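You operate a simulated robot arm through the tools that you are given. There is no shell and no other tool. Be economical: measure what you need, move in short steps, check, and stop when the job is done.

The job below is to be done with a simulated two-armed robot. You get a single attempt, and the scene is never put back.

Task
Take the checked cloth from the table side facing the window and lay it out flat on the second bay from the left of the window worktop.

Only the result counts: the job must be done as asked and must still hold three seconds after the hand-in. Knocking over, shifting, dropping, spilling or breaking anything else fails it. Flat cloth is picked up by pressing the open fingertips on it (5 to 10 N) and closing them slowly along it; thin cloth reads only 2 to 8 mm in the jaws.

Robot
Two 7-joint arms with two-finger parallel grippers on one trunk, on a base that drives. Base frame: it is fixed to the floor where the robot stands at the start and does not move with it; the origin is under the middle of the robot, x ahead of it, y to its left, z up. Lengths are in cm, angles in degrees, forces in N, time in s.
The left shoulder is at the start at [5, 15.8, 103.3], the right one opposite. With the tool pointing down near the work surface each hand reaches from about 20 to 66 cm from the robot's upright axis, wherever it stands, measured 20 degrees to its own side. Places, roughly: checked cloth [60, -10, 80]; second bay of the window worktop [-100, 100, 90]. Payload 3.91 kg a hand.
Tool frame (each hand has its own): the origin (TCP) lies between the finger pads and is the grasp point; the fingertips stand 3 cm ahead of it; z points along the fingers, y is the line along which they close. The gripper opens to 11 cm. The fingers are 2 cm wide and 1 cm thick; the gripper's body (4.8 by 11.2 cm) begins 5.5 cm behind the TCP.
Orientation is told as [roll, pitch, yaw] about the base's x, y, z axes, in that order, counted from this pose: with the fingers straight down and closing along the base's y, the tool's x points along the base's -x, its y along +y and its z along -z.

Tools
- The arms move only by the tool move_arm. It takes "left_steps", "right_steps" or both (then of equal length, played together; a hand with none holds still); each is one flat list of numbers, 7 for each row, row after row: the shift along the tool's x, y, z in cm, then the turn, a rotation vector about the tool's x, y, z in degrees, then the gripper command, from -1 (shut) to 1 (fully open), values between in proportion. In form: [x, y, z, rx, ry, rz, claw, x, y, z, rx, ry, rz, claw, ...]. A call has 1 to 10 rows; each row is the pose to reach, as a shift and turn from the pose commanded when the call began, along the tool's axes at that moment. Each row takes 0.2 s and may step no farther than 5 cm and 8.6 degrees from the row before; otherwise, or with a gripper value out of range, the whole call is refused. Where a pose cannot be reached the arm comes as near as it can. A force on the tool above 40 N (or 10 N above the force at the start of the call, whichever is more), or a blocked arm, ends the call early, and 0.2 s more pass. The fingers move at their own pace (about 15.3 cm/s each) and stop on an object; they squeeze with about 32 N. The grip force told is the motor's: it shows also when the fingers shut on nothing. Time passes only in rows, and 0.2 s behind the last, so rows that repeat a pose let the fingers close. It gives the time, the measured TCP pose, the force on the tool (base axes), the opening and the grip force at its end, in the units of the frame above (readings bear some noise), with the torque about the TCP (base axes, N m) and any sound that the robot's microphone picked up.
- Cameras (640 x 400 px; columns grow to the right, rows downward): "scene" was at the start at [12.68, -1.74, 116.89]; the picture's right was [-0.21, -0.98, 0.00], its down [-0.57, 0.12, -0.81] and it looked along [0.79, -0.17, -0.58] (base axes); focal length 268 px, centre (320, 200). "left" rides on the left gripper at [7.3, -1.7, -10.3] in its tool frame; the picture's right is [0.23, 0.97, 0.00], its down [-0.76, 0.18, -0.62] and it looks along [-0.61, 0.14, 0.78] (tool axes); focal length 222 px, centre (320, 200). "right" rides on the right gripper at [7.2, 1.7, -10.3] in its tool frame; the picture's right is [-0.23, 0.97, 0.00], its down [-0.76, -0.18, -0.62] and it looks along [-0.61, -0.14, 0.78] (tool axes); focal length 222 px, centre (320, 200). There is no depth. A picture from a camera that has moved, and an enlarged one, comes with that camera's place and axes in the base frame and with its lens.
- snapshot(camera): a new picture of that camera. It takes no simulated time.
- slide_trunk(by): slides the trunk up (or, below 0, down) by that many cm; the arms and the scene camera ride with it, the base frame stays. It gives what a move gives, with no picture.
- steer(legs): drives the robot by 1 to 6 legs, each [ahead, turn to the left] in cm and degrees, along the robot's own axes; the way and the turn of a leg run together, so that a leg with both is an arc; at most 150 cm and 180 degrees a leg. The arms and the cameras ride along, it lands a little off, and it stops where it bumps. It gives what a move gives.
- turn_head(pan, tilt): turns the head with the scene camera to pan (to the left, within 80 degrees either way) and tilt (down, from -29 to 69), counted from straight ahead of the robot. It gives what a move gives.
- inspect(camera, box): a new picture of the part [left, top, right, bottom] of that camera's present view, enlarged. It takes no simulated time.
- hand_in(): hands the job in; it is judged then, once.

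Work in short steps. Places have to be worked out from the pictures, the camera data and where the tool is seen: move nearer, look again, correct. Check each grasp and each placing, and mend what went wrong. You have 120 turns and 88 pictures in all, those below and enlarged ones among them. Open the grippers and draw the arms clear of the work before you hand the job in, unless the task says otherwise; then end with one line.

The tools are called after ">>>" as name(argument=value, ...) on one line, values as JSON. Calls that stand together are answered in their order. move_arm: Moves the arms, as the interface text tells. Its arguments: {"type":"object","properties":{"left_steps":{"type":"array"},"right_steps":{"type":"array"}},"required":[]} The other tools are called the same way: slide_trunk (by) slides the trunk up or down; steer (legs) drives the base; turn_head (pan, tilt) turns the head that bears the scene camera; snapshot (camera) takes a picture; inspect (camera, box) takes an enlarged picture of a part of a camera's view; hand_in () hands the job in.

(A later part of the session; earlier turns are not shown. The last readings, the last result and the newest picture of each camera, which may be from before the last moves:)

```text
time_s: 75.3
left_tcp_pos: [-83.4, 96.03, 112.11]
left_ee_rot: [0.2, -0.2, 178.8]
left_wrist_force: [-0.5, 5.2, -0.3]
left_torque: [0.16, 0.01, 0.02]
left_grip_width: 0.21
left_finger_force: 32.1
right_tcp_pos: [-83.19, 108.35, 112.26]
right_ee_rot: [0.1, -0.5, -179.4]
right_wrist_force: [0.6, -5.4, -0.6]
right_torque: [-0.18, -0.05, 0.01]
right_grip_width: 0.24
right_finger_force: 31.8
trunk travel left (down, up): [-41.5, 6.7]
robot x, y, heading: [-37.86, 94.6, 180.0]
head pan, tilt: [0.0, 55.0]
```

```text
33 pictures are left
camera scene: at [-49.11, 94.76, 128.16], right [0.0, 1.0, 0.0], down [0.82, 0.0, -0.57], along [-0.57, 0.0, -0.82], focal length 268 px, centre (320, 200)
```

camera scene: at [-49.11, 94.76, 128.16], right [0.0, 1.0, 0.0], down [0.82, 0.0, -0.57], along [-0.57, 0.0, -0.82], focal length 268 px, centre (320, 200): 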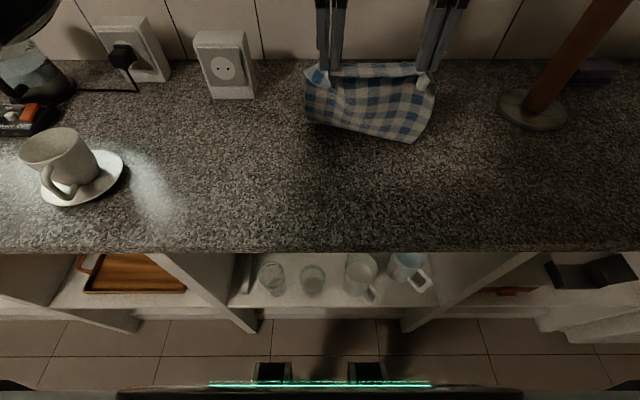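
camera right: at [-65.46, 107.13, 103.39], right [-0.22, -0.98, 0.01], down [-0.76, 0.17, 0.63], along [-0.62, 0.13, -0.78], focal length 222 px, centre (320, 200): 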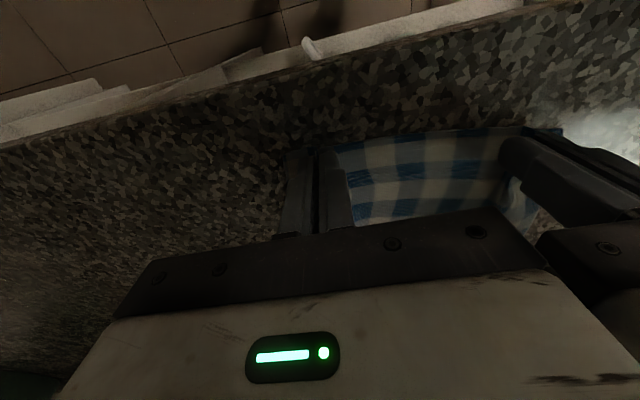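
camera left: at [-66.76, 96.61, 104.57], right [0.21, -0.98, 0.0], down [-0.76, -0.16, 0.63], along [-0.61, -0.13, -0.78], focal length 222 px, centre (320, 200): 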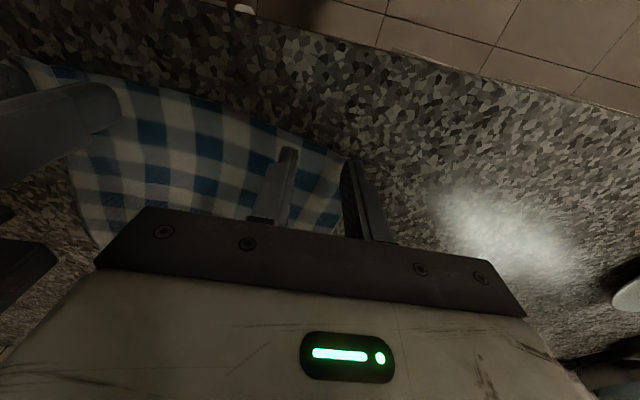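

Both corners are held. Raise the trunk 6.5 cm and tilt the tools forward 40°.

>>> slide_trunk(by=6.5)

>>> move_arm(left_steps=[0, 0, -1.5, 0, -8, 0, -1, 0, 0, -3, 0, -16, 0, -1, 0, 0, -5, 0, -24, 0, -1, 0, 0, -7, 0, -32, 0, -1, 0, 0, -8, 0, -40, 0, -1, 0, 0, -8, 0, -40, 0, -1], right_steps=[0, 0, -1.5, 0, -8, 0, -1, 0, 0, -3, 0, -16, 0, -1, 0, 0, -5, 0, -24, 0, -1, 0, 0, -7, 0, -32, 0, -1, 0, 0, -8, 0, -40, 0, -1, 0, 0, -8, 0, -40, 0, -1])

```text
time_s: 76.4
left_tcp_pos: [-83.51, 95.97, 118.62]
left_ee_rot: [0.1, -0.3, 178.7]
left_wrist_force: [0.3, 4.5, -0.4]
left_torque: [0.13, 0.04, -0.02]
left_grip_width: 0.18
left_finger_force: 32.2
right_tcp_pos: [-83.13, 108.35, 118.71]
right_ee_rot: [0.1, -0.6, -179.5]
right_wrist_force: [-0.1, -4.9, 0.4]
right_torque: [-0.14, 0.02, 0.05]
right_grip_width: 0.21
right_finger_force: 32.3
trunk travel left (down, up): [-48.0, 0.2]
robot x, y, heading: [-38.15, 94.43, 179.7]
head pan, tilt: [0.0, 55.0]
```

```text
time_s: 77.8
left_tcp_pos: [-83.34, 95.95, 126.64]
left_ee_rot: [0.3, -40.3, 178.7]
left_wrist_force: [0.5, 2.9, 0.2]
left_torque: [0.07, 0.0, -0.06]
left_grip_width: 0.18
left_finger_force: 32.6
right_tcp_pos: [-83.06, 108.38, 126.74]
right_ee_rot: [0.1, -40.6, -179.5]
right_wrist_force: [-0.4, -2.7, -0.5]
right_torque: [-0.07, -0.01, 0.08]
right_grip_width: 0.2
right_finger_force: 31.9
trunk travel left (down, up): [-48.0, 0.2]
robot x, y, heading: [-38.0, 94.46, 179.9]
head pan, tilt: [0.0, 55.0]
```

Extend forward 15 cm level.

>>> move_arm(left_steps=[-2.3, 0, 1.93, 0, 0, 0, -1, -4.6, 0, 3.86, 0, 0, 0, -1, -6.9, 0, 5.8, 0, 0, 0, -1, -9.2, 0, 7.7, 0, 0, 0, -1, -11.5, 0, 9.64, 0, 0, 0, -1, -11.5, 0, 9.64, 0, 0, 0, -1], right_steps=[-2.3, 0, 1.93, 0, 0, 0, -1, -4.6, 0, 3.86, 0, 0, 0, -1, -6.9, 0, 5.8, 0, 0, 0, -1, -9.2, 0, 7.7, 0, 0, 0, -1, -11.5, 0, 9.64, 0, 0, 0, -1, -11.5, 0, 9.64, 0, 0, 0, -1])

>>> snapshot(camera="scene")

```text
time_s: 79.2
left_tcp_pos: [-98.27, 96.36, 126.71]
left_ee_rot: [0.0, -40.3, 178.4]
left_wrist_force: [1.7, 14.2, 0.2]
left_torque: [0.38, -0.02, -0.22]
left_grip_width: 0.22
left_finger_force: 32.3
right_tcp_pos: [-96.2, 109.16, 126.61]
right_ee_rot: [0.2, -40.6, -179.3]
right_wrist_force: [-2.0, -12.6, -0.3]
right_torque: [-0.31, -0.02, 0.34]
right_grip_width: 0.2
right_finger_force: 32.2
right hand out of reach, approached as far as the arm can: row 5, 6
trunk travel left (down, up): [-48.0, 0.2]
robot x, y, heading: [-38.18, 94.29, 180.0]
head pan, tilt: [0.0, 55.0]
```

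```text
32 pictures are left
camera scene: at [-49.15, 94.73, 134.66], right [0.0, 1.0, 0.0], down [0.82, 0.0, -0.57], along [-0.57, 0.0, -0.82], focal length 268 px, centre (320, 200)
```

scene: 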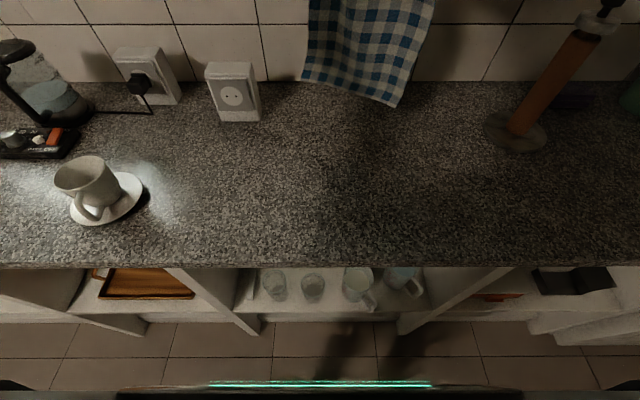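

The bottom edge hangs slanted; I zoom in to see why.

>>> inspect(camera="scene", box=[270, 0, 470, 125])

>>> turn_head(pan=0, tilt=35)

>>> snapshot(camera="scene")

```text
3.20 times, centred on (370, 62) of scene
camera zoom: at [-49.15, 94.73, 134.66], right [0.0, 1.0, 0.0], down [0.82, 0.0, -0.57], along [-0.57, 0.0, -0.82], focal length 859 px, centre (160, 640)
```

zoom: 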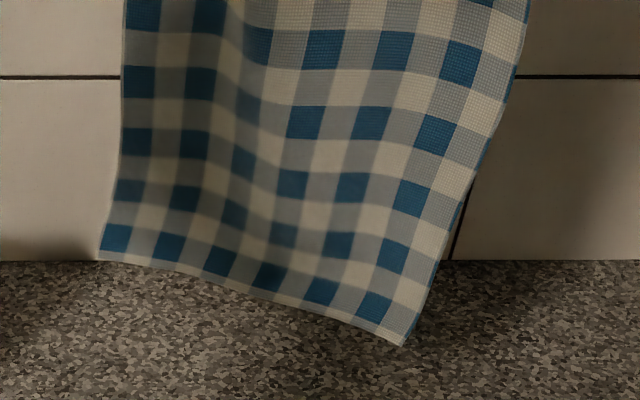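

```text
time_s: 80.0
left_tcp_pos: [-98.33, 96.55, 126.66]
left_ee_rot: [0.0, -40.3, 178.6]
left_wrist_force: [3.0, 18.3, 0.5]
left_torque: [0.52, -0.09, -0.32]
left_grip_width: 0.18
left_finger_force: 32.2
right_tcp_pos: [-96.09, 109.3, 126.65]
right_ee_rot: [0.3, -40.7, -179.3]
right_wrist_force: [-2.3, -19.8, -0.1]
right_torque: [-0.4, 0.05, 0.41]
right_grip_width: 0.22
right_finger_force: 32.0
trunk travel left (down, up): [-48.0, 0.2]
robot x, y, heading: [-38.11, 94.29, 180.0]
head pan, tilt: [0.0, 35.0]
```

```text
30 pictures are left
camera scene: at [-50.72, 94.75, 137.48], right [0.0, 1.0, 0.0], down [0.57, 0.0, -0.82], along [-0.82, 0.0, -0.57], focal length 268 px, centre (320, 200)
```

scene: 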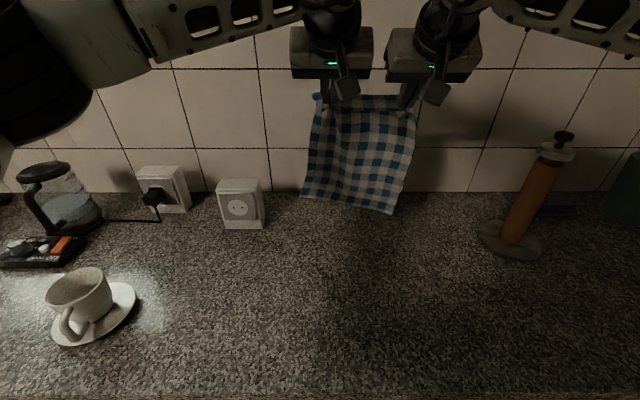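

The cloth is gripped slightly skewed, so it hangs rotated ~9°. I bring the left hand back level with the right in x and lower it 2 cm to level the bottom edge.

>>> move_arm(left_steps=[1.45, 0, 0.09, 0, 0, 0, -1, 2.9, 0, 0.18, 0, 0, 0, -1, 2.9, 0, 0.18, 0, 0, 0, -1, 2.9, 0, 0.18, 0, 0, 0, -1], right_steps=[0.1, 0, -0.1, 0, 0, 0, -1, 0.23, 0, -0.19, 0, 0, 0, -1, 0.23, 0, -0.19, 0, 0, 0, -1, 0.23, 0, -0.19, 0, 0, 0, -1])

>>> inspect(camera="scene", box=[230, 60, 480, 235])

```text
time_s: 81.0
left_tcp_pos: [-96.24, 96.42, 124.8]
left_ee_rot: [-0.2, -40.5, 178.5]
left_wrist_force: [-0.7, 22.5, 4.7]
left_torque: [0.66, 0.1, -0.34]
left_grip_width: 0.21
left_finger_force: 31.9
right_tcp_pos: [-95.75, 109.38, 126.49]
right_ee_rot: [0.4, -40.6, -179.4]
right_wrist_force: [0.6, -22.9, -4.5]
right_torque: [-0.49, -0.18, 0.5]
right_grip_width: 0.21
right_finger_force: 32.1
trunk travel left (down, up): [-48.0, 0.2]
robot x, y, heading: [-38.2, 94.76, 179.7]
head pan, tilt: [0.0, 35.0]
```

```text
2.29 times, centred on (355, 148) of scene
camera zoom: at [-50.71, 94.75, 137.49], right [0.0, 1.0, 0.0], down [0.57, 0.0, -0.82], along [-0.82, 0.0, -0.57], focal length 614 px, centre (240, 320)
```

zoom: 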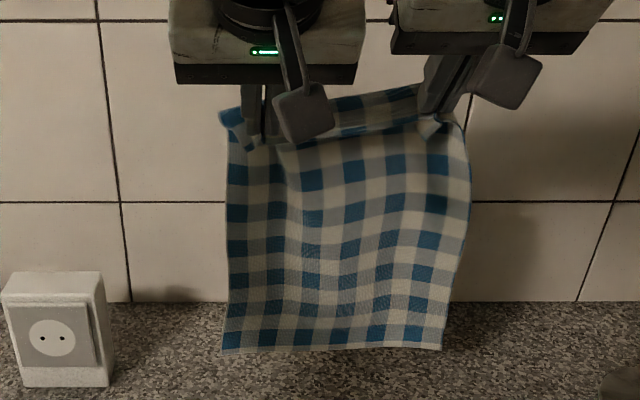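

Bottom edge is level now. I relax the sideways tension and lower the trunk 9 cm to hover the bottom just above the worktop.

>>> move_arm(left_steps=[0, -0.3, 0, 0, 0, 0, -1, 0, -0.5, 0, 0, 0, 0, -1])

>>> slide_trunk(by=-9)

>>> inspect(camera="scene", box=[230, 60, 480, 235])

>>> snapshot(camera="right")

```text
time_s: 81.6
left_tcp_pos: [-96.3, 96.84, 124.75]
left_ee_rot: [0.0, -40.3, 178.7]
left_wrist_force: [-0.8, 17.4, 4.6]
left_torque: [0.47, 0.06, -0.26]
left_grip_width: 0.22
left_finger_force: 32.2
right_tcp_pos: [-95.96, 109.53, 126.68]
right_ee_rot: [0.2, -40.6, -179.5]
right_wrist_force: [0.9, -17.0, -3.4]
right_torque: [-0.34, -0.1, 0.4]
right_grip_width: 0.22
right_finger_force: 31.7
trunk travel left (down, up): [-48.0, 0.2]
robot x, y, heading: [-37.74, 94.54, 179.7]
head pan, tilt: [0.0, 35.0]
```

```text
time_s: 82.8
left_tcp_pos: [-96.26, 96.83, 115.82]
left_ee_rot: [0.1, -40.5, 178.7]
left_wrist_force: [-0.3, 15.4, 3.2]
left_torque: [0.44, 0.06, -0.23]
left_grip_width: 0.21
left_finger_force: 31.8
right_tcp_pos: [-95.9, 109.51, 117.65]
right_ee_rot: [0.2, -40.5, -179.4]
right_wrist_force: [0.2, -15.9, -4.0]
right_torque: [-0.29, -0.07, 0.36]
right_grip_width: 0.22
right_finger_force: 32.2
trunk travel left (down, up): [-39.0, 9.2]
robot x, y, heading: [-38.18, 94.57, 180.2]
head pan, tilt: [0.0, 35.0]
```

```text
2.29 times, centred on (355, 148) of scene
camera zoom: at [-50.7, 94.75, 128.49], right [0.0, 1.0, 0.0], down [0.57, 0.0, -0.82], along [-0.82, 0.0, -0.57], focal length 614 px, centre (240, 320)
```

zoom: 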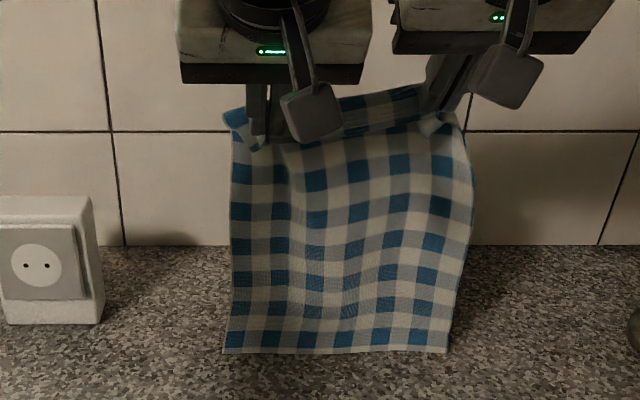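

```text
27 pictures are left
camera right: at [-83.62, 108.01, 120.73], right [-0.16, -0.98, 0.15], down [-0.18, 0.18, 0.97], along [-0.97, 0.13, -0.2], focal length 222 px, centre (320, 200)
```

right: 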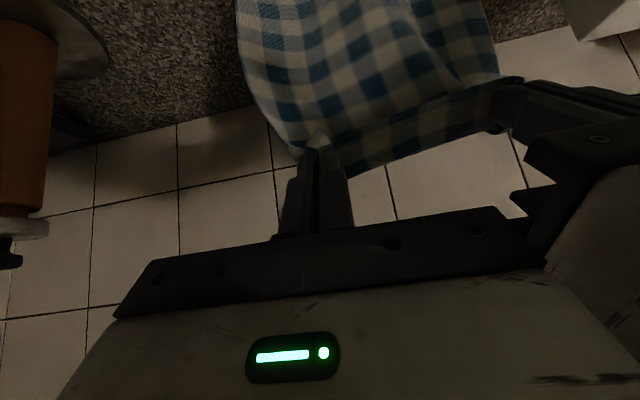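

Bottom hovers ~2 cm above the worktop. For more margin from the front edge I tilt 16° more and try extending another 5 cm.

>>> move_arm(left_steps=[0, 0, 0, 0, -8, 0, -1, 0, 0, 0, 0, -16, 0, -1, 0, 0, 0, 0, -16, 0, -1], right_steps=[0, 0, 0, 0, -8, 0, -1, 0, 0, 0, 0, -16, 0, -1, 0, 0, 0, 0, -16, 0, -1])

>>> move_arm(left_steps=[-0.7, -0.1, 1, 0, 0, 0, -1, -1.4, -0.1, 2, 0, 0, 0, -1, -2.1, -0.1, 3, 0, 0, 0, -1, -2.8, -0.1, 4.15, 0, 0, 0, -1, -2.8, -0.1, 4.15, 0, 0, 0, -1], right_steps=[-0.7, 0, 1, 0, 0, 0, -1, -1.4, 0, 2, 0, 0, 0, -1, -2.1, 0, 3, 0, 0, 0, -1, -2.8, 0, 4.15, 0, 0, 0, -1, -2.8, 0, 4.15, 0, 0, 0, -1])

```text
time_s: 83.7
left_tcp_pos: [-96.15, 96.78, 115.7]
left_ee_rot: [0.1, -56.3, 178.7]
left_wrist_force: [-0.1, 15.3, 4.3]
left_torque: [0.36, 0.09, -0.34]
left_grip_width: 0.21
left_finger_force: 32.5
right_tcp_pos: [-95.9, 109.57, 117.74]
right_ee_rot: [0.3, -56.5, -179.6]
right_wrist_force: [1.1, -16.0, -4.5]
right_torque: [-0.22, -0.06, 0.43]
right_grip_width: 0.23
right_finger_force: 31.8
trunk travel left (down, up): [-39.0, 9.2]
robot x, y, heading: [-37.97, 94.68, 180.1]
head pan, tilt: [0.0, 35.0]
```

```text
time_s: 84.8
left_tcp_pos: [-101.21, 96.77, 115.86]
left_ee_rot: [0.2, -56.3, 178.5]
left_wrist_force: [-0.7, 11.6, 2.9]
left_torque: [0.25, 0.08, -0.25]
left_grip_width: 0.2
left_finger_force: 31.9
right_tcp_pos: [-100.86, 109.45, 117.64]
right_ee_rot: [0.1, -56.6, -179.5]
right_wrist_force: [0.0, -12.1, -2.6]
right_torque: [-0.14, -0.11, 0.32]
right_grip_width: 0.2
right_finger_force: 32.4
trunk travel left (down, up): [-39.0, 9.2]
robot x, y, heading: [-38.13, 94.3, 180.0]
head pan, tilt: [0.0, 35.0]
```

Reached x≈−101 (tips −103.5). A quick look before laying.

>>> inspect(camera="scene", box=[230, 60, 480, 235])

```text
2.29 times, centred on (355, 148) of scene
camera zoom: at [-50.69, 94.75, 128.49], right [0.0, 1.0, 0.0], down [0.57, 0.0, -0.82], along [-0.82, 0.0, -0.57], focal length 614 px, centre (240, 320)
```

zoom: 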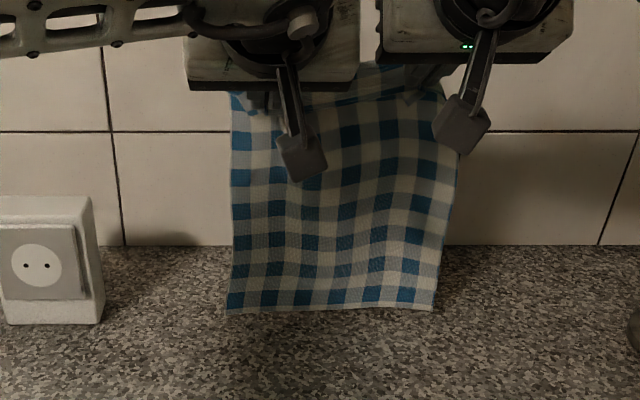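

Bottom is ~2.5 cm above the surface at x≈−103. I start laying with the hands moving back faster than down so the far edge trails outward.

>>> move_arm(left_steps=[1.22, 0, -0.38, 0, 0, 0, -1, 2.64, 0, -0.87, 0, 0, 0, -1, 4.09, 0, -1.59, 0, 0, 0, -1, 5.45, 0, -2.36, 0, 0, 0, -1, 6.81, 0, -3.13, 0, 0, 0, -1, 8.26, 0, -3.84, 0, 0, 0, -1, 9.79, 0, -4.5, 0, 0, 0, -1, 11.4, 0, -5.1, 0, 0, 0, -1], right_steps=[1.22, 0, -0.38, 0, 0, 0, -1, 2.64, 0, -0.87, 0, 0, 0, -1, 4.09, 0, -1.59, 0, 0, 0, -1, 5.45, 0, -2.36, 0, 0, 0, -1, 6.81, 0, -3.13, 0, 0, 0, -1, 8.26, 0, -3.84, 0, 0, 0, -1, 9.79, 0, -4.5, 0, 0, 0, -1, 11.4, 0, -5.1, 0, 0, 0, -1])

>>> turn_head(pan=0, tilt=45)

>>> snapshot(camera="scene")

>>> snapshot(camera="right")

```text
time_s: 86.7
left_tcp_pos: [-90.52, 96.73, 109.16]
left_ee_rot: [0.1, -56.3, 178.6]
left_wrist_force: [-0.8, 14.9, 3.9]
left_torque: [0.33, 0.07, -0.33]
left_grip_width: 0.22
left_finger_force: 32.0
right_tcp_pos: [-90.19, 109.42, 110.93]
right_ee_rot: [0.3, -56.5, -179.6]
right_wrist_force: [0.8, -14.9, -3.2]
right_torque: [-0.19, -0.08, 0.41]
right_grip_width: 0.21
right_finger_force: 31.7
trunk travel left (down, up): [-39.0, 9.2]
robot x, y, heading: [-37.69, 94.76, 180.2]
head pan, tilt: [0.0, 35.0]
```

```text
time_s: 87.4
left_tcp_pos: [-90.57, 96.83, 109.25]
left_ee_rot: [0.2, -56.3, 178.7]
left_wrist_force: [0.4, 14.8, 3.0]
left_torque: [0.37, 0.07, -0.32]
left_grip_width: 0.22
left_finger_force: 31.9
right_tcp_pos: [-90.26, 109.4, 110.9]
right_ee_rot: [0.3, -56.5, -179.6]
right_wrist_force: [0.6, -15.4, -3.2]
right_torque: [-0.21, -0.11, 0.39]
right_grip_width: 0.21
right_finger_force: 32.2
trunk travel left (down, up): [-39.0, 9.2]
robot x, y, heading: [-37.8, 94.59, 179.9]
head pan, tilt: [0.0, 45.0]
```

```text
25 pictures are left
camera scene: at [-50.04, 94.75, 127.01], right [0.0, 1.0, 0.0], down [0.71, 0.0, -0.71], along [-0.71, 0.0, -0.71], focal length 268 px, centre (320, 200)
```

scene: 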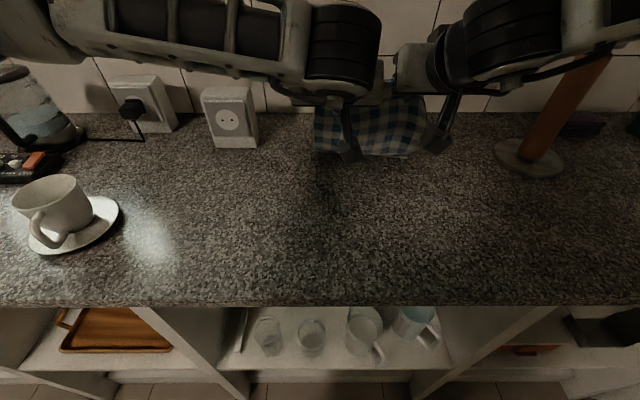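

```text
24 pictures are left
camera right: at [-77.65, 108.01, 110.55], right [-0.11, -0.97, 0.19], down [0.1, 0.18, 0.98], along [-0.99, 0.13, 0.07], focal length 222 px, centre (320, 200)
```

right: 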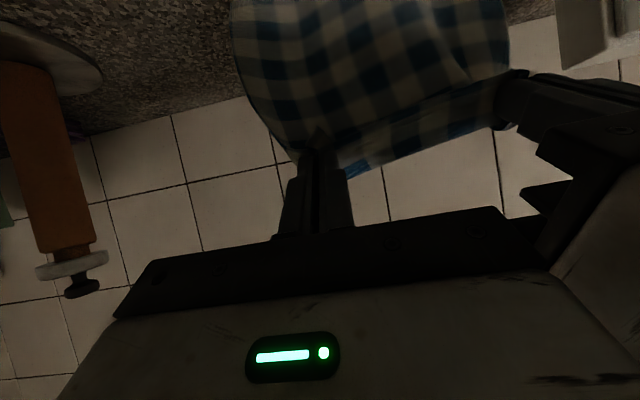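

I zoom on the contact line.

>>> inspect(camera="scene", box=[300, 80, 450, 175])

```text
4.21 times, centred on (375, 128) of scene
camera zoom: at [-50.04, 94.75, 127.01], right [0.0, 1.0, 0.0], down [0.71, 0.0, -0.71], along [-0.71, 0.0, -0.71], focal length 1131 px, centre (88, 505)
```

zoom: 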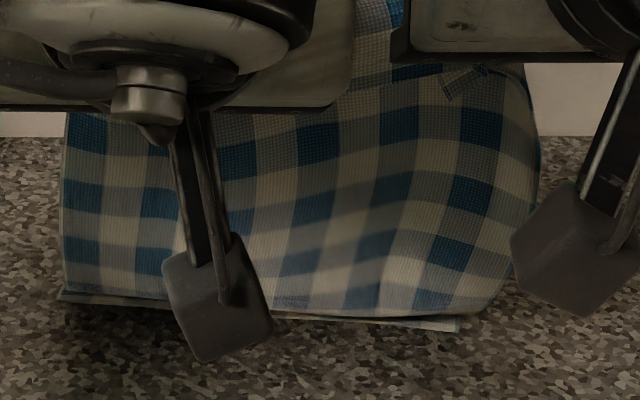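

The far edge is again curling under toward the robot because the cloth is slack. I pull straight back at constant height until it is taut, which unrolls that flap.

>>> move_arm(left_steps=[0.73, 0, -1.08, 0, 0, 0, -1, 1.45, 0, -2.16, 0, 0, 0, -1, 2.18, 0, -3.23, 0, 0, 0, -1, 2.91, 0, -4.31, 0, 0, 0, -1, 3.63, 0, -5.39, 0, 0, 0, -1, 4.36, 0, -6.47, 0, 0, 0, -1, 4.92, 0, -7.3, 0, 0, 0, -1], right_steps=[0.73, 0, -1.08, 0, 0, 0, -1, 1.45, 0, -2.16, 0, 0, 0, -1, 2.18, 0, -3.23, 0, 0, 0, -1, 2.91, 0, -4.31, 0, 0, 0, -1, 3.63, 0, -5.39, 0, 0, 0, -1, 4.36, 0, -6.47, 0, 0, 0, -1, 4.92, 0, -7.3, 0, 0, 0, -1])

>>> inspect(camera="scene", box=[260, 90, 480, 230])

>>> snapshot(camera="left")

```text
time_s: 89.0
left_tcp_pos: [-81.81, 96.49, 109.06]
left_ee_rot: [-0.2, -56.3, 178.7]
left_wrist_force: [-0.1, 21.2, 4.1]
left_torque: [0.5, 0.11, -0.48]
left_grip_width: 0.21
left_finger_force: 31.7
right_tcp_pos: [-81.44, 109.54, 110.84]
right_ee_rot: [0.4, -56.4, -179.5]
right_wrist_force: [-0.2, -20.9, -5.0]
right_torque: [-0.34, -0.08, 0.56]
right_grip_width: 0.23
right_finger_force: 31.6
trunk travel left (down, up): [-39.0, 9.2]
robot x, y, heading: [-37.72, 94.75, 179.8]
head pan, tilt: [0.0, 45.0]
```

```text
2.86 times, centred on (370, 160) of scene
camera zoom: at [-50.03, 94.75, 127.01], right [0.0, 1.0, 0.0], down [0.71, 0.0, -0.71], along [-0.71, 0.0, -0.71], focal length 767 px, centre (177, 314)
```

zoom: 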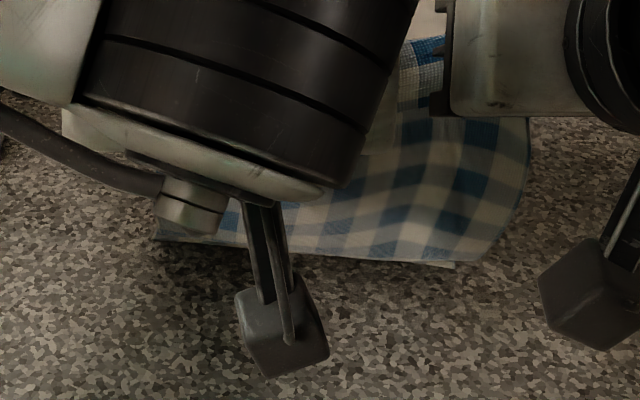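

```text
21 pictures are left
camera left: at [-69.13, 98.04, 108.78], right [0.1, -0.98, -0.19], down [0.09, -0.18, 0.98], along [-0.99, -0.12, 0.07], focal length 222 px, centre (320, 200)
```

left: 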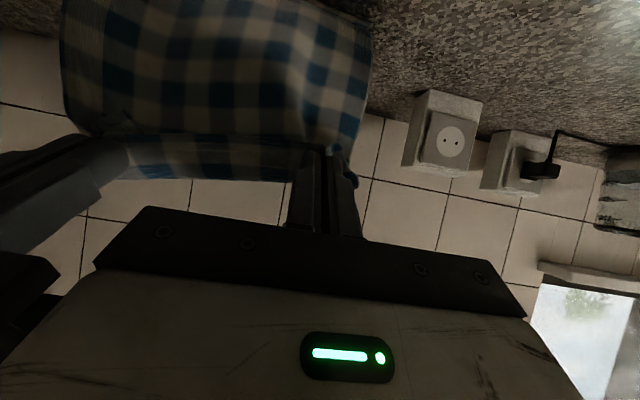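

The edge just slides along curled, since the forward tilt makes the cloth droop with its hem turned inward. I'll lift it free again and re-lay with a brisk forward-then-back swing while untilting, so the hem trails outward.

>>> move_arm(left_steps=[-2.2, -0.1, -1.5, 0, 0, 0, -1, -4.4, -0.2, -3, 0, 0, 0, -1, -6.63, -0.3, -4.47, 0, 0, 0, -1, -8.8, -0.4, -1.3, 0, 0, 0, -1, -10.9, -0.4, 1.9, 0, 0, 0, -1, -13.06, -0.4, 5.06, 0, 0, 0, -1, -12, -0.4, 5.8, 0, 0, 0, -1, -10.9, -0.4, 6.5, 0, 0, 0, -1, -10.9, -0.4, 6.5, 0, 0, 0, -1, -10.9, -0.4, 6.5, 0, 0, 0, -1], right_steps=[-2.2, 0, -1.5, 0, 0, 0, -1, -4.4, 0, -3, 0, 0, 0, -1, -6.63, 0, -4.47, 0, 0, 0, -1, -8.8, 0, -1.3, 0, 0, 0, -1, -10.9, 0, 1.9, 0, 0, 0, -1, -13.06, 0, 5.06, 0, 0, 0, -1, -12, 0, 5.8, 0, 0, 0, -1, -10.9, 0, 6.5, 0, 0, 0, -1, -10.9, 0, 6.5, 0, 0, 0, -1, -10.9, 0, 6.5, 0, 0, 0, -1])

>>> inspect(camera="scene", box=[240, 30, 490, 190])

```text
time_s: 91.2
left_tcp_pos: [-93.41, 97.21, 114.52]
left_ee_rot: [0.2, -56.3, 178.6]
left_wrist_force: [-1.6, 5.7, 1.1]
left_torque: [0.1, 0.0, -0.13]
left_grip_width: 0.24
left_finger_force: 32.3
right_tcp_pos: [-93.01, 109.55, 116.4]
right_ee_rot: [0.2, -56.5, -179.6]
right_wrist_force: [0.8, -5.5, -1.5]
right_torque: [-0.05, -0.07, 0.18]
right_grip_width: 0.23
right_finger_force: 32.2
trunk travel left (down, up): [-39.0, 9.2]
robot x, y, heading: [-38.23, 94.26, 179.8]
head pan, tilt: [0.0, 45.0]
```

```text
2.50 times, centred on (365, 110) of scene
camera zoom: at [-50.05, 94.76, 127.0], right [0.0, 1.0, 0.0], down [0.71, 0.0, -0.71], along [-0.71, 0.0, -0.71], focal length 671 px, centre (208, 425)
```

zoom: 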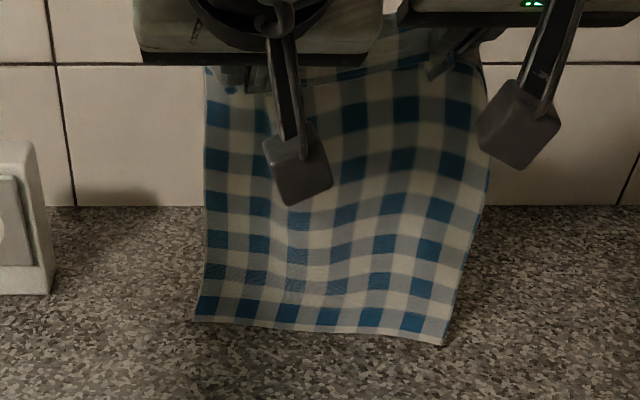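

Hanging free, hem just above the surface. Now the swing lay: forward briskly, then back and down while rotating to vertical.

>>> move_arm(left_steps=[-2.35, 0, 3.48, 0, 0, 0, -1, -4.7, 0, 6.96, 0, 0, 0, -1, -1.55, 0, 4.98, 0, 8, 0, -1, 2.76, 0, 3.07, 0, 16, 0, -1, 7.34, 0, 1.45, 0, 24, 0, -1, 12.01, 0, -0.1, 0, 32, 0, -1, 16.28, 0, -1.08, 0, 40, 0, -1, 20.47, 0, -1.39, 0, 48, 0, -1, 23.52, 0, -1.26, 0, 56, 0, -1, 25.08, 0, -1.42, 0, 56, 0, -1], right_steps=[-2.35, 0, 3.48, 0, 0, 0, -1, -4.7, 0, 6.96, 0, 0, 0, -1, -1.55, 0, 4.98, 0, 8, 0, -1, 2.76, 0, 3.07, 0, 16, 0, -1, 7.34, 0, 1.45, 0, 24, 0, -1, 12.01, 0, -0.1, 0, 32, 0, -1, 16.7, 0, -0.8, 0, 40, 0, -1, 21.14, 0, -0.94, 0, 48, 0, -1, 24.52, 0, -0.59, 0, 56, 0, -1, 26.32, 0, -0.58, 0, 56, 0, -1])

>>> turn_head(pan=0, tilt=55)

>>> inspect(camera="scene", box=[260, 70, 480, 220])

```text
time_s: 93.4
left_tcp_pos: [-78.04, 96.79, 94.49]
left_ee_rot: [-0.1, -0.2, 178.8]
left_wrist_force: [-0.9, 14.9, 0.6]
left_torque: [0.47, 0.06, 0.09]
left_grip_width: 0.22
left_finger_force: 31.5
right_tcp_pos: [-77.96, 109.64, 94.76]
right_ee_rot: [0.2, -0.5, -179.5]
right_wrist_force: [1.8, -14.3, 0.1]
right_torque: [-0.42, -0.03, 0.04]
right_grip_width: 0.21
right_finger_force: 32.1
trunk travel left (down, up): [-39.0, 9.2]
robot x, y, heading: [-37.92, 94.93, 179.9]
head pan, tilt: [0.0, 45.0]
```

```text
time_s: 94.1
left_tcp_pos: [-78.18, 96.81, 94.56]
left_ee_rot: [0.0, -0.4, 178.8]
left_wrist_force: [-1.2, 15.8, 0.2]
left_torque: [0.49, 0.0, 0.07]
left_grip_width: 0.22
left_finger_force: 31.2
right_tcp_pos: [-78.02, 109.56, 94.78]
right_ee_rot: [0.2, -0.6, -179.5]
right_wrist_force: [1.6, -14.7, -0.4]
right_torque: [-0.5, -0.02, 0.02]
right_grip_width: 0.21
right_finger_force: 31.5
trunk travel left (down, up): [-39.0, 9.2]
robot x, y, heading: [-37.95, 94.87, 180.2]
head pan, tilt: [0.0, 55.0]
```

```text
2.67 times, centred on (370, 145) of scene
camera zoom: at [-49.12, 94.75, 125.67], right [0.0, 1.0, 0.0], down [0.82, 0.0, -0.57], along [-0.57, 0.0, -0.82], focal length 716 px, centre (187, 347)
```

zoom: 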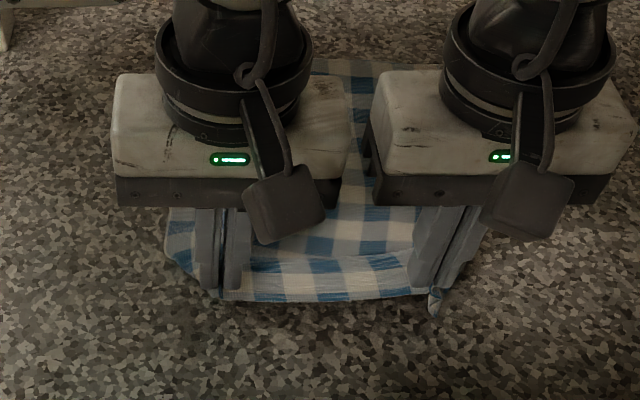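

The far edge lies at x≈−103. I draw back a little more (right 3 cm, left 1 cm to square the skewed grip) and lower gently.

>>> move_arm(left_steps=[0.3, -0.1, 0.2, 0, 0, 0, -1, 0.6, -0.2, 0.4, 0, 0, 0, -1, 1, -0.3, 0.7, 0, 0, 0, -1, 1, -0.3, 0.9, 0, 0, 0, -1, 1, -0.3, 1.15, 0, 0, 0, -1], right_steps=[1, 0, 0.2, 0, 0, 0, -1, 2, 0, 0.5, 0, 0, 0, -1, 3, 0, 0.9, 0, 0, 0, -1, 3, 0, 1.2, 0, 0, 0, -1, 3, 0, 1.45, 0, 0, 0, -1])

>>> inspect(camera="scene", box=[260, 70, 480, 220])

```text
time_s: 95.3
left_tcp_pos: [-77.33, 97.06, 93.31]
left_ee_rot: [0.1, -0.3, 178.8]
left_wrist_force: [1.4, 8.6, 2.2]
left_torque: [0.24, 0.0, 0.03]
left_grip_width: 0.19
left_finger_force: 32.5
right_tcp_pos: [-74.97, 109.63, 93.19]
right_ee_rot: [0.1, -0.5, -179.5]
right_wrist_force: [-1.0, -9.6, -0.5]
right_torque: [-0.27, 0.01, 0.02]
right_grip_width: 0.21
right_finger_force: 32.0
trunk travel left (down, up): [-39.0, 9.2]
robot x, y, heading: [-38.18, 94.8, 179.7]
head pan, tilt: [0.0, 55.0]
```

```text
2.67 times, centred on (370, 145) of scene
camera zoom: at [-49.1, 94.75, 125.67], right [0.0, 1.0, 0.0], down [0.82, 0.0, -0.57], along [-0.57, 0.0, -0.82], focal length 716 px, centre (187, 347)
```

zoom: 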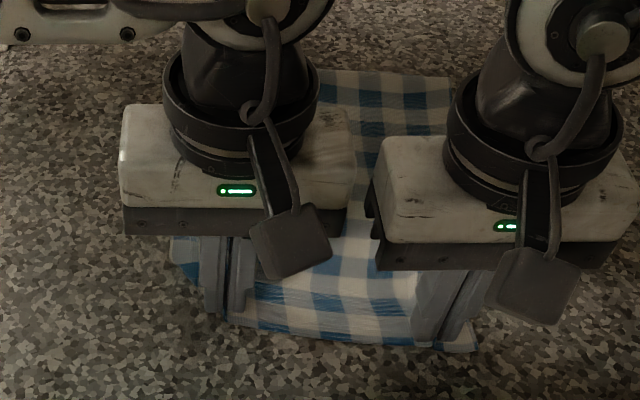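

At contact. I press lightly and open slowly to spread the gathers.

>>> move_arm(left_steps=[0, 0, 0.15, 0, 0, 0, -1, 0, 0, 0.2, 0, 0, 0, -0.94, 0, 0, 0.2, 0, 0, 0, -0.88, 0, 0, 0.2, 0, 0, 0, -0.82, 0, 0, 0.2, 0, 0, 0, -0.76, 0, 0, 0.2, 0, 0, 0, -0.7, 0, 0, 0.2, 0, 0, 0, -0.63, 0, 0, 0.2, 0, 0, 0, -0.56, 0, 0, 0.2, 0, 0, 0, -0.48, 0, 0, 0.2, 0, 0, 0, -0.4], right_steps=[0, 0, 0.15, 0, 0, 0, -1, 0, 0, 0.2, 0, 0, 0, -0.94, 0, 0, 0.2, 0, 0, 0, -0.88, 0, 0, 0.2, 0, 0, 0, -0.82, 0, 0, 0.2, 0, 0, 0, -0.76, 0, 0, 0.2, 0, 0, 0, -0.7, 0, 0, 0.2, 0, 0, 0, -0.63, 0, 0, 0.2, 0, 0, 0, -0.56, 0, 0, 0.2, 0, 0, 0, -0.48, 0, 0, 0.2, 0, 0, 0, -0.4])

>>> move_arm(left_steps=[0, 0, -0.6, 0, 0, 0, -0.4, 0, 0, -2, 0, 0, 0, -0.4, 0, 0, -6, 0, 0, 0, -0.4, 0, 0, -10, 0, 0, 0, -0.4, 0, 0, -13, 0, 0, 0, -0.4, 3, 3, -13, 0, 0, 0, -0.4, 6, 6, -13, 0, 0, 0, -0.4, 8, 10, -13, 0, 0, 0, -0.4], right_steps=[0, 0, -0.6, 0, 0, 0, -0.4, 0, 0, -2, 0, 0, 0, -0.4, 0, 0, -6, 0, 0, 0, -0.4, 0, 0, -10, 0, 0, 0, -0.4, 0, 0, -13, 0, 0, 0, -0.4, 3, -3, -13, 0, 0, 0, -0.4, 6, -6, -13, 0, 0, 0, -0.4, 8, -9, -13, 0, 0, 0, -0.4])

>>> inspect(camera="scene", box=[270, 75, 470, 225])

```text
time_s: 97.5
left_tcp_pos: [-77.2, 97.09, 93.23]
left_ee_rot: [0.2, -0.4, 178.8]
left_wrist_force: [-0.2, 3.3, 16.9]
left_torque: [-0.17, 0.13, -0.01]
left_grip_width: 3.1
left_finger_force: 0.1
right_tcp_pos: [-74.97, 109.64, 93.15]
right_ee_rot: [0.1, -0.6, -179.5]
right_wrist_force: [-0.2, -2.0, 6.7]
right_torque: [0.01, -0.02, -0.01]
right_grip_width: 3.04
right_finger_force: 0.1
trunk travel left (down, up): [-39.0, 9.2]
robot x, y, heading: [-38.3, 94.55, 179.9]
head pan, tilt: [0.0, 55.0]
```

```text
time_s: 99.3
left_tcp_pos: [-69.33, 86.81, 106.24]
left_ee_rot: [0.2, -0.3, 178.9]
left_wrist_force: [-0.7, -1.1, 0.1]
left_torque: [0.0, 0.0, -0.02]
left_grip_width: 3.28
left_finger_force: 0.0
right_tcp_pos: [-66.86, 118.8, 106.12]
right_ee_rot: [0.1, -0.6, -179.4]
right_wrist_force: [0.3, 0.5, -0.6]
right_torque: [-0.02, -0.04, 0.03]
right_grip_width: 3.29
right_finger_force: 0.0
trunk travel left (down, up): [-39.0, 9.2]
robot x, y, heading: [-37.9, 94.44, 179.9]
head pan, tilt: [0.0, 55.0]
```

```text
2.67 times, centred on (370, 150) of scene
camera zoom: at [-49.06, 94.74, 125.67], right [0.0, 1.0, 0.0], down [0.82, 0.0, -0.57], along [-0.57, 0.0, -0.82], focal length 716 px, centre (187, 333)
```

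zoom: 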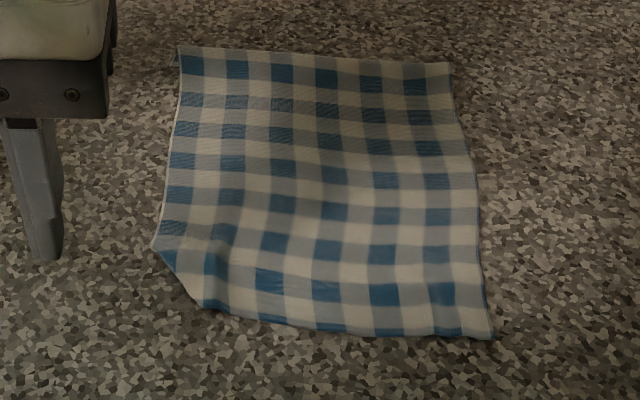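

The near-left corner is now tucked under. I check the far edge too.

>>> inspect(camera="scene", box=[290, 78, 410, 148])

>>> inspect(camera="scene", box=[295, 150, 375, 205])

```text
5.33 times, centred on (350, 113) of scene
camera zoom: at [-49.06, 94.74, 125.67], right [0.0, 1.0, 0.0], down [0.82, 0.0, -0.57], along [-0.57, 0.0, -0.82], focal length 1432 px, centre (160, 664)
```

zoom: 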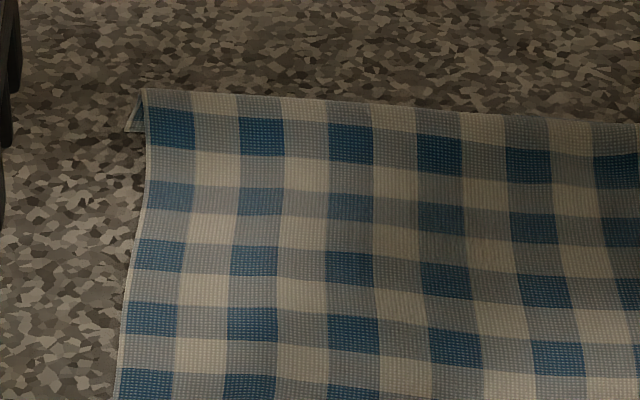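

```text
7.27 times, centred on (335, 178) of scene
camera zoom: at [-49.06, 94.74, 125.67], right [0.0, 1.0, 0.0], down [0.82, 0.0, -0.57], along [-0.57, 0.0, -0.82], focal length 1953 px, centre (211, 364)
```

zoom: 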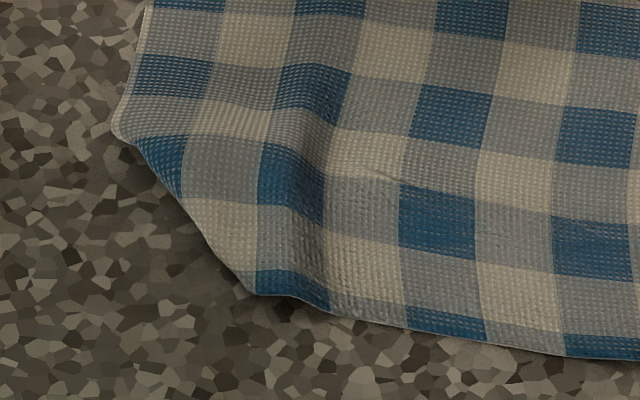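

The far ~2.5 cm is still tucked. Being stiff over that length, it should spring out if I lift the fold itself; I move both hands above the far fold, tilted 24° for reach.

>>> move_arm(left_steps=[-4, -1.3, 0, 0, -8, 0, -0.4, -8, -2.6, 0, 0, -16, 0, -0.4, -12, -3.9, 0, 0, -24, 0, -0.4, -16, -5.2, 0, 0, -24, 0, -0.4, -20, -6.5, 0, 0, -24, 0, -0.4, -24, -7.8, 0, 0, -24, 0, -0.4, -28, -9, 0, 0, -24, 0, -0.4, -31, -10.1, 0, 0, -24, 0, -0.4, -31, -10.1, 3, 0, -24, 0, -0.4, -31, -10.1, 6.5, 0, -24, 0, -0.4], right_steps=[-4, 0.7, 0, 0, -8, 0, -0.4, -8, 1.4, 0, 0, -16, 0, -0.4, -12, 2.1, 0, 0, -24, 0, -0.4, -16, 2.8, 0, 0, -24, 0, -0.4, -20, 3.5, 0, 0, -24, 0, -0.4, -24, 4.2, 0, 0, -24, 0, -0.4, -28, 4.9, 0, 0, -24, 0, -0.4, -31.6, 5.5, 0, 0, -24, 0, -0.4, -31.6, 5.5, 3, 0, -24, 0, -0.4, -31.6, 5.5, 6.5, 0, -24, 0, -0.4])

>>> snapshot(camera="scene")

```text
time_s: 101.5
left_tcp_pos: [-100.19, 97.63, 99.72]
left_ee_rot: [0.1, -24.3, 178.7]
left_wrist_force: [-0.1, 0.1, -0.1]
left_torque: [-0.03, 0.04, -0.02]
left_grip_width: 3.32
left_finger_force: 0.0
right_tcp_pos: [-96.85, 114.31, 100.35]
right_ee_rot: [0.1, -24.6, -179.4]
right_wrist_force: [-0.7, 0.7, -0.5]
right_torque: [-0.01, 0.05, -0.01]
right_grip_width: 3.31
right_finger_force: 0.0
right hand out of reach, approached as far as the arm can: row 8, 9, 10
trunk travel left (down, up): [-39.0, 9.2]
robot x, y, heading: [-37.91, 94.77, 179.5]
head pan, tilt: [0.0, 55.0]
```

```text
14 pictures are left
camera scene: at [-49.14, 94.77, 125.66], right [0.0, 1.0, 0.0], down [0.82, 0.0, -0.57], along [-0.57, 0.0, -0.82], focal length 268 px, centre (320, 200)
```

scene: 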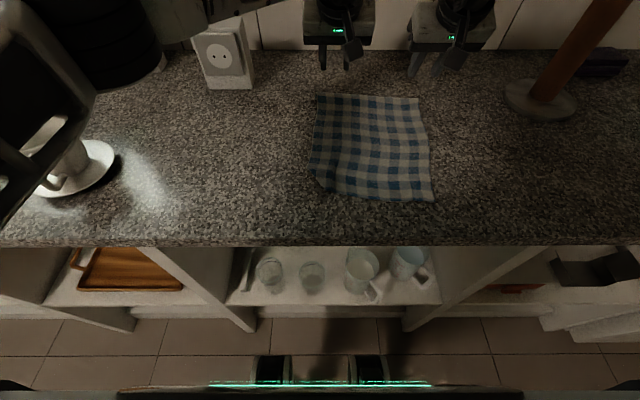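

Right hand is short of the fold; I tilt it a further 24° and extend it to the fold while staying above the cloth.

>>> move_arm(left_steps=[0, 0, 0, 0, -8, 0, -0.4, 0, 0, 0, 0, -16, 0, -0.4, 0, 0, 0, 0, -16, 0, -0.4, 0, 0, 0, 0, -16, 0, -0.4], right_steps=[0, 0, 0, 0, -8, 0, -0.4, 0, 0, 0, 0, -16, 0, -0.4, 0, 0, 0, 0, -24, 0, -0.4, -0.9, 0, 0.4, 0, -24, 0, -0.4])

>>> snapshot(camera="right")

```text
time_s: 102.5
left_tcp_pos: [-100.06, 97.8, 99.7]
left_ee_rot: [0.2, -40.2, 178.6]
left_wrist_force: [-0.1, 0.4, 0.2]
left_torque: [0.0, -0.01, 0.03]
left_grip_width: 3.32
left_finger_force: 0.1
right_tcp_pos: [-98.03, 114.2, 100.33]
right_ee_rot: [0.1, -48.6, -179.7]
right_wrist_force: [-0.3, -0.1, -0.3]
right_torque: [-0.03, 0.0, 0.02]
right_grip_width: 3.3
right_finger_force: 0.0
trunk travel left (down, up): [-39.0, 9.2]
robot x, y, heading: [-38.26, 94.71, 179.8]
head pan, tilt: [0.0, 55.0]
```

```text
13 pictures are left
camera right: at [-85.36, 112.75, 101.68], right [-0.14, -0.97, 0.17], down [-0.04, 0.18, 0.98], along [-0.99, 0.13, -0.06], focal length 222 px, centre (320, 200)
```

right: 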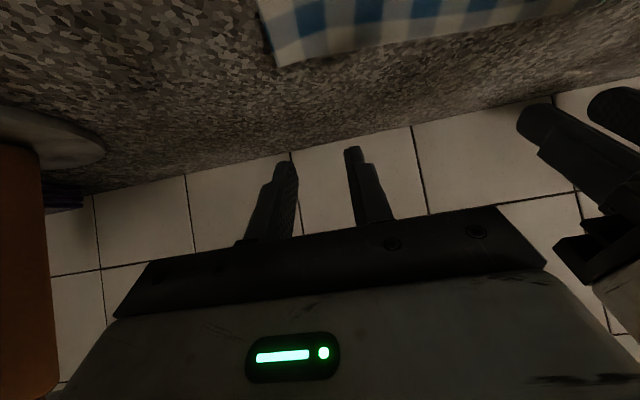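

The far-right corner is at [-100.8, 116.4]. I shift the right hand inward 1.7 cm and lower both to just above the fold.

>>> move_arm(left_steps=[1.0, 0, 1.4, 0, 0, 0, -0.4, 2.1, 0, 2.9, 0, 0, 0, -0.4, 3.18, 0, 4.38, 0, 0, 0, -0.4], right_steps=[1.5, 0.8, 1.3, 0, 0, 0, -0.4, 3.1, 1.7, 2.7, 0, 0, 0, -0.4, 4.65, 1.7, 4.1, 0, 0, 0, -0.4])

>>> inspect(camera="scene", box=[280, 50, 460, 160])

```text
time_s: 103.3
left_tcp_pos: [-100.62, 97.59, 94.21]
left_ee_rot: [0.2, -40.4, 178.7]
left_wrist_force: [0.6, -0.3, 0.5]
left_torque: [0.0, 0.04, -0.02]
left_grip_width: 3.27
left_finger_force: 0.2
right_tcp_pos: [-96.88, 113.81, 95.02]
right_ee_rot: [0.1, -48.5, -179.6]
right_wrist_force: [0.3, 0.4, -0.2]
right_torque: [0.0, 0.01, 0.01]
right_grip_width: 3.29
right_finger_force: 0.1
right hand out of reach, approached as far as the arm can: row 2, 3
trunk travel left (down, up): [-39.0, 9.2]
robot x, y, heading: [-37.73, 94.67, 179.8]
head pan, tilt: [0.0, 55.0]
```

```text
3.56 times, centred on (370, 105) of scene
camera zoom: at [-49.14, 94.76, 125.66], right [0.0, 1.0, 0.0], down [0.82, 0.0, -0.57], along [-0.57, 0.0, -0.82], focal length 955 px, centre (142, 538)
```

zoom: 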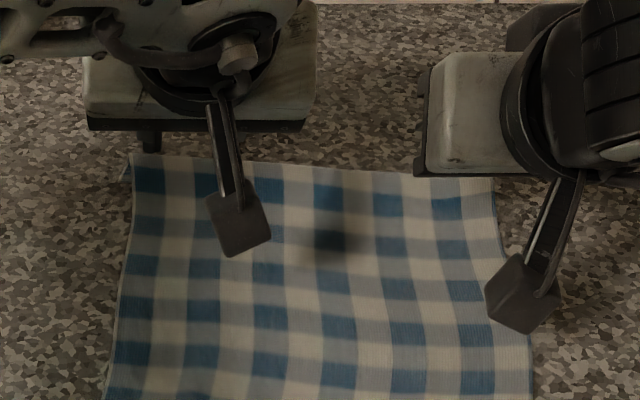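

Right is just short. I raise the hands 1.5 cm, nudge the base 2 cm forward, and recheck reach.

>>> move_arm(left_steps=[-1.0, 0, -1.15, 0, 0, 0, -0.4], right_steps=[-0.5, 0, -0.5, 0, 0, 0, -0.4])

>>> steer(legs=[[2, 0]])

```text
time_s: 103.7
left_tcp_pos: [-100.56, 97.57, 95.74]
left_ee_rot: [0.2, -40.4, 178.7]
left_wrist_force: [0.2, 0.6, -0.6]
left_torque: [0.01, -0.01, 0.01]
left_grip_width: 3.31
left_finger_force: 0.0
right_tcp_pos: [-96.81, 113.72, 95.78]
right_ee_rot: [0.1, -48.5, -179.5]
right_wrist_force: [-0.2, -1.2, -0.4]
right_torque: [0.02, -0.01, -0.02]
right_grip_width: 3.3
right_finger_force: 0.0
trunk travel left (down, up): [-39.0, 9.2]
robot x, y, heading: [-38.03, 94.59, 179.8]
head pan, tilt: [0.0, 55.0]
```

```text
time_s: 104.5
left_tcp_pos: [-102.68, 97.59, 95.67]
left_ee_rot: [0.2, -40.2, 178.7]
left_wrist_force: [-0.5, -0.1, -0.8]
left_torque: [-0.01, -0.03, 0.0]
left_grip_width: 3.31
left_finger_force: 0.1
right_tcp_pos: [-98.83, 113.66, 95.83]
right_ee_rot: [0.2, -48.5, -179.6]
right_wrist_force: [-0.5, 0.1, 0.1]
right_torque: [0.0, 0.01, -0.03]
right_grip_width: 3.27
right_finger_force: 0.1
trunk travel left (down, up): [-39.0, 9.2]
robot x, y, heading: [-39.91, 94.39, 180.0]
head pan, tilt: [0.0, 55.0]
```

Now fine-position both tips ~1 cm inside the fold and lower to contact.

>>> move_arm(left_steps=[1.2, 0, -0.6, 0, 0, 0, -0.45, 2.35, 0, -0.16, 0, 0, 0, -0.45, 2.6, 0, 0.14, 0, 0, 0, -0.45], right_steps=[0.8, 0.4, 0.4, 0, 0, 0, -0.45, 1.55, 0.7, 0.97, 0, 0, 0, -0.45, 1.85, 0.7, 1.23, 0, 0, 0, -0.45])

```text
time_s: 105.3
left_tcp_pos: [-100.58, 97.54, 93.93]
left_ee_rot: [0.2, -40.2, 178.8]
left_wrist_force: [0.3, 0.0, 0.4]
left_torque: [-0.04, 0.01, -0.01]
left_grip_width: 2.99
left_finger_force: 0.1
right_tcp_pos: [-97.9, 113.66, 94.25]
right_ee_rot: [0.2, -48.4, -179.6]
right_wrist_force: [0.1, 0.1, 0.2]
right_torque: [0.05, 0.05, 0.0]
right_grip_width: 3.04
right_finger_force: 0.0
right hand out of reach, approached as far as the arm can: row 2, 3
trunk travel left (down, up): [-39.0, 9.2]
robot x, y, heading: [-39.89, 94.68, 179.6]
head pan, tilt: [0.0, 55.0]
```

The right arm can't go further inward here; I return it outward 0.7 cm with a narrower 2.4 cm opening.

>>> move_arm(right_steps=[0, -0.7, 0, 0, 0, 0, -0.56, 0, -0.7, 0, 0, 0, 0, -0.56])

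```text
time_s: 105.9
left_tcp_pos: [-100.67, 97.39, 94.01]
left_ee_rot: [0.1, -40.3, 178.7]
left_wrist_force: [-0.2, 0.4, 0.4]
left_torque: [-0.01, 0.0, 0.05]
left_grip_width: 3.04
left_finger_force: 0.0
right_tcp_pos: [-97.93, 114.32, 94.21]
right_ee_rot: [0.1, -48.4, -179.7]
right_wrist_force: [-0.3, 0.5, -0.1]
right_torque: [-0.03, 0.0, 0.0]
right_grip_width: 2.41
right_finger_force: 0.0
trunk travel left (down, up): [-39.0, 9.2]
robot x, y, heading: [-39.86, 94.36, 179.8]
head pan, tilt: [0.0, 55.0]
```

>>> move_arm(right_steps=[-0.3, 0, 0.3, 0, 0, 0, -0.56, -0.53, 0.3, 0.6, 0, 0, 0, -0.56, -0.53, 0.5, 0.6, 0, 0, 0, -0.56])

>>> snapshot(camera="right")

```text
time_s: 106.7
left_tcp_pos: [-100.56, 97.53, 94.03]
left_ee_rot: [0.2, -40.3, 178.7]
left_wrist_force: [0.1, -0.6, 0.4]
left_torque: [0.01, -0.02, -0.01]
left_grip_width: 3.02
left_finger_force: 0.0
right_tcp_pos: [-98.55, 113.92, 94.48]
right_ee_rot: [0.2, -48.5, -179.6]
right_wrist_force: [-0.1, 0.0, -0.2]
right_torque: [0.0, -0.01, 0.01]
right_grip_width: 2.43
right_finger_force: 0.1
right hand out of reach, approached as far as the arm can: row 3
trunk travel left (down, up): [-39.0, 9.2]
robot x, y, heading: [-39.9, 94.81, 179.8]
head pan, tilt: [0.0, 55.0]
```

```text
11 pictures are left
camera right: at [-86.03, 112.59, 95.85], right [-0.14, -0.97, 0.17], down [-0.04, 0.18, 0.98], along [-0.99, 0.13, -0.06], focal length 222 px, centre (320, 200)
```

right: 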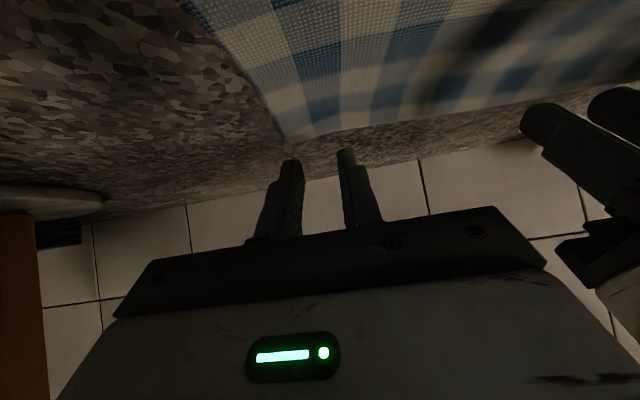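

Lower both to press on the fold.

>>> move_arm(left_steps=[0.06, 0, 0.08, 0, 0, 0, -0.45, 0.19, 0, 0.23, 0, 0, 0, -0.45, 0.32, 0, 0.38, 0, 0, 0, -0.45], right_steps=[0.38, 0, 0.33, 0, 0, 0, -0.56, 0.6, 0, 0.53, 0, 0, 0, -0.56, 0.75, 0, 0.66, 0, 0, 0, -0.56])

```text
time_s: 107.5
left_tcp_pos: [-100.69, 97.5, 93.53]
left_ee_rot: [0.2, -40.3, 178.6]
left_wrist_force: [-0.3, 0.5, -0.2]
left_torque: [0.0, 0.04, 0.01]
left_grip_width: 3.01
left_finger_force: 0.2
right_tcp_pos: [-98.31, 114.29, 93.94]
right_ee_rot: [0.2, -48.5, -179.5]
right_wrist_force: [0.1, -0.1, 0.2]
right_torque: [0.01, -0.01, 0.02]
right_grip_width: 2.42
right_finger_force: 0.0
right hand out of reach, approached as far as the arm can: row 2, 3
trunk travel left (down, up): [-39.0, 9.2]
robot x, y, heading: [-39.82, 94.58, 180.0]
head pan, tilt: [0.0, 55.0]
```

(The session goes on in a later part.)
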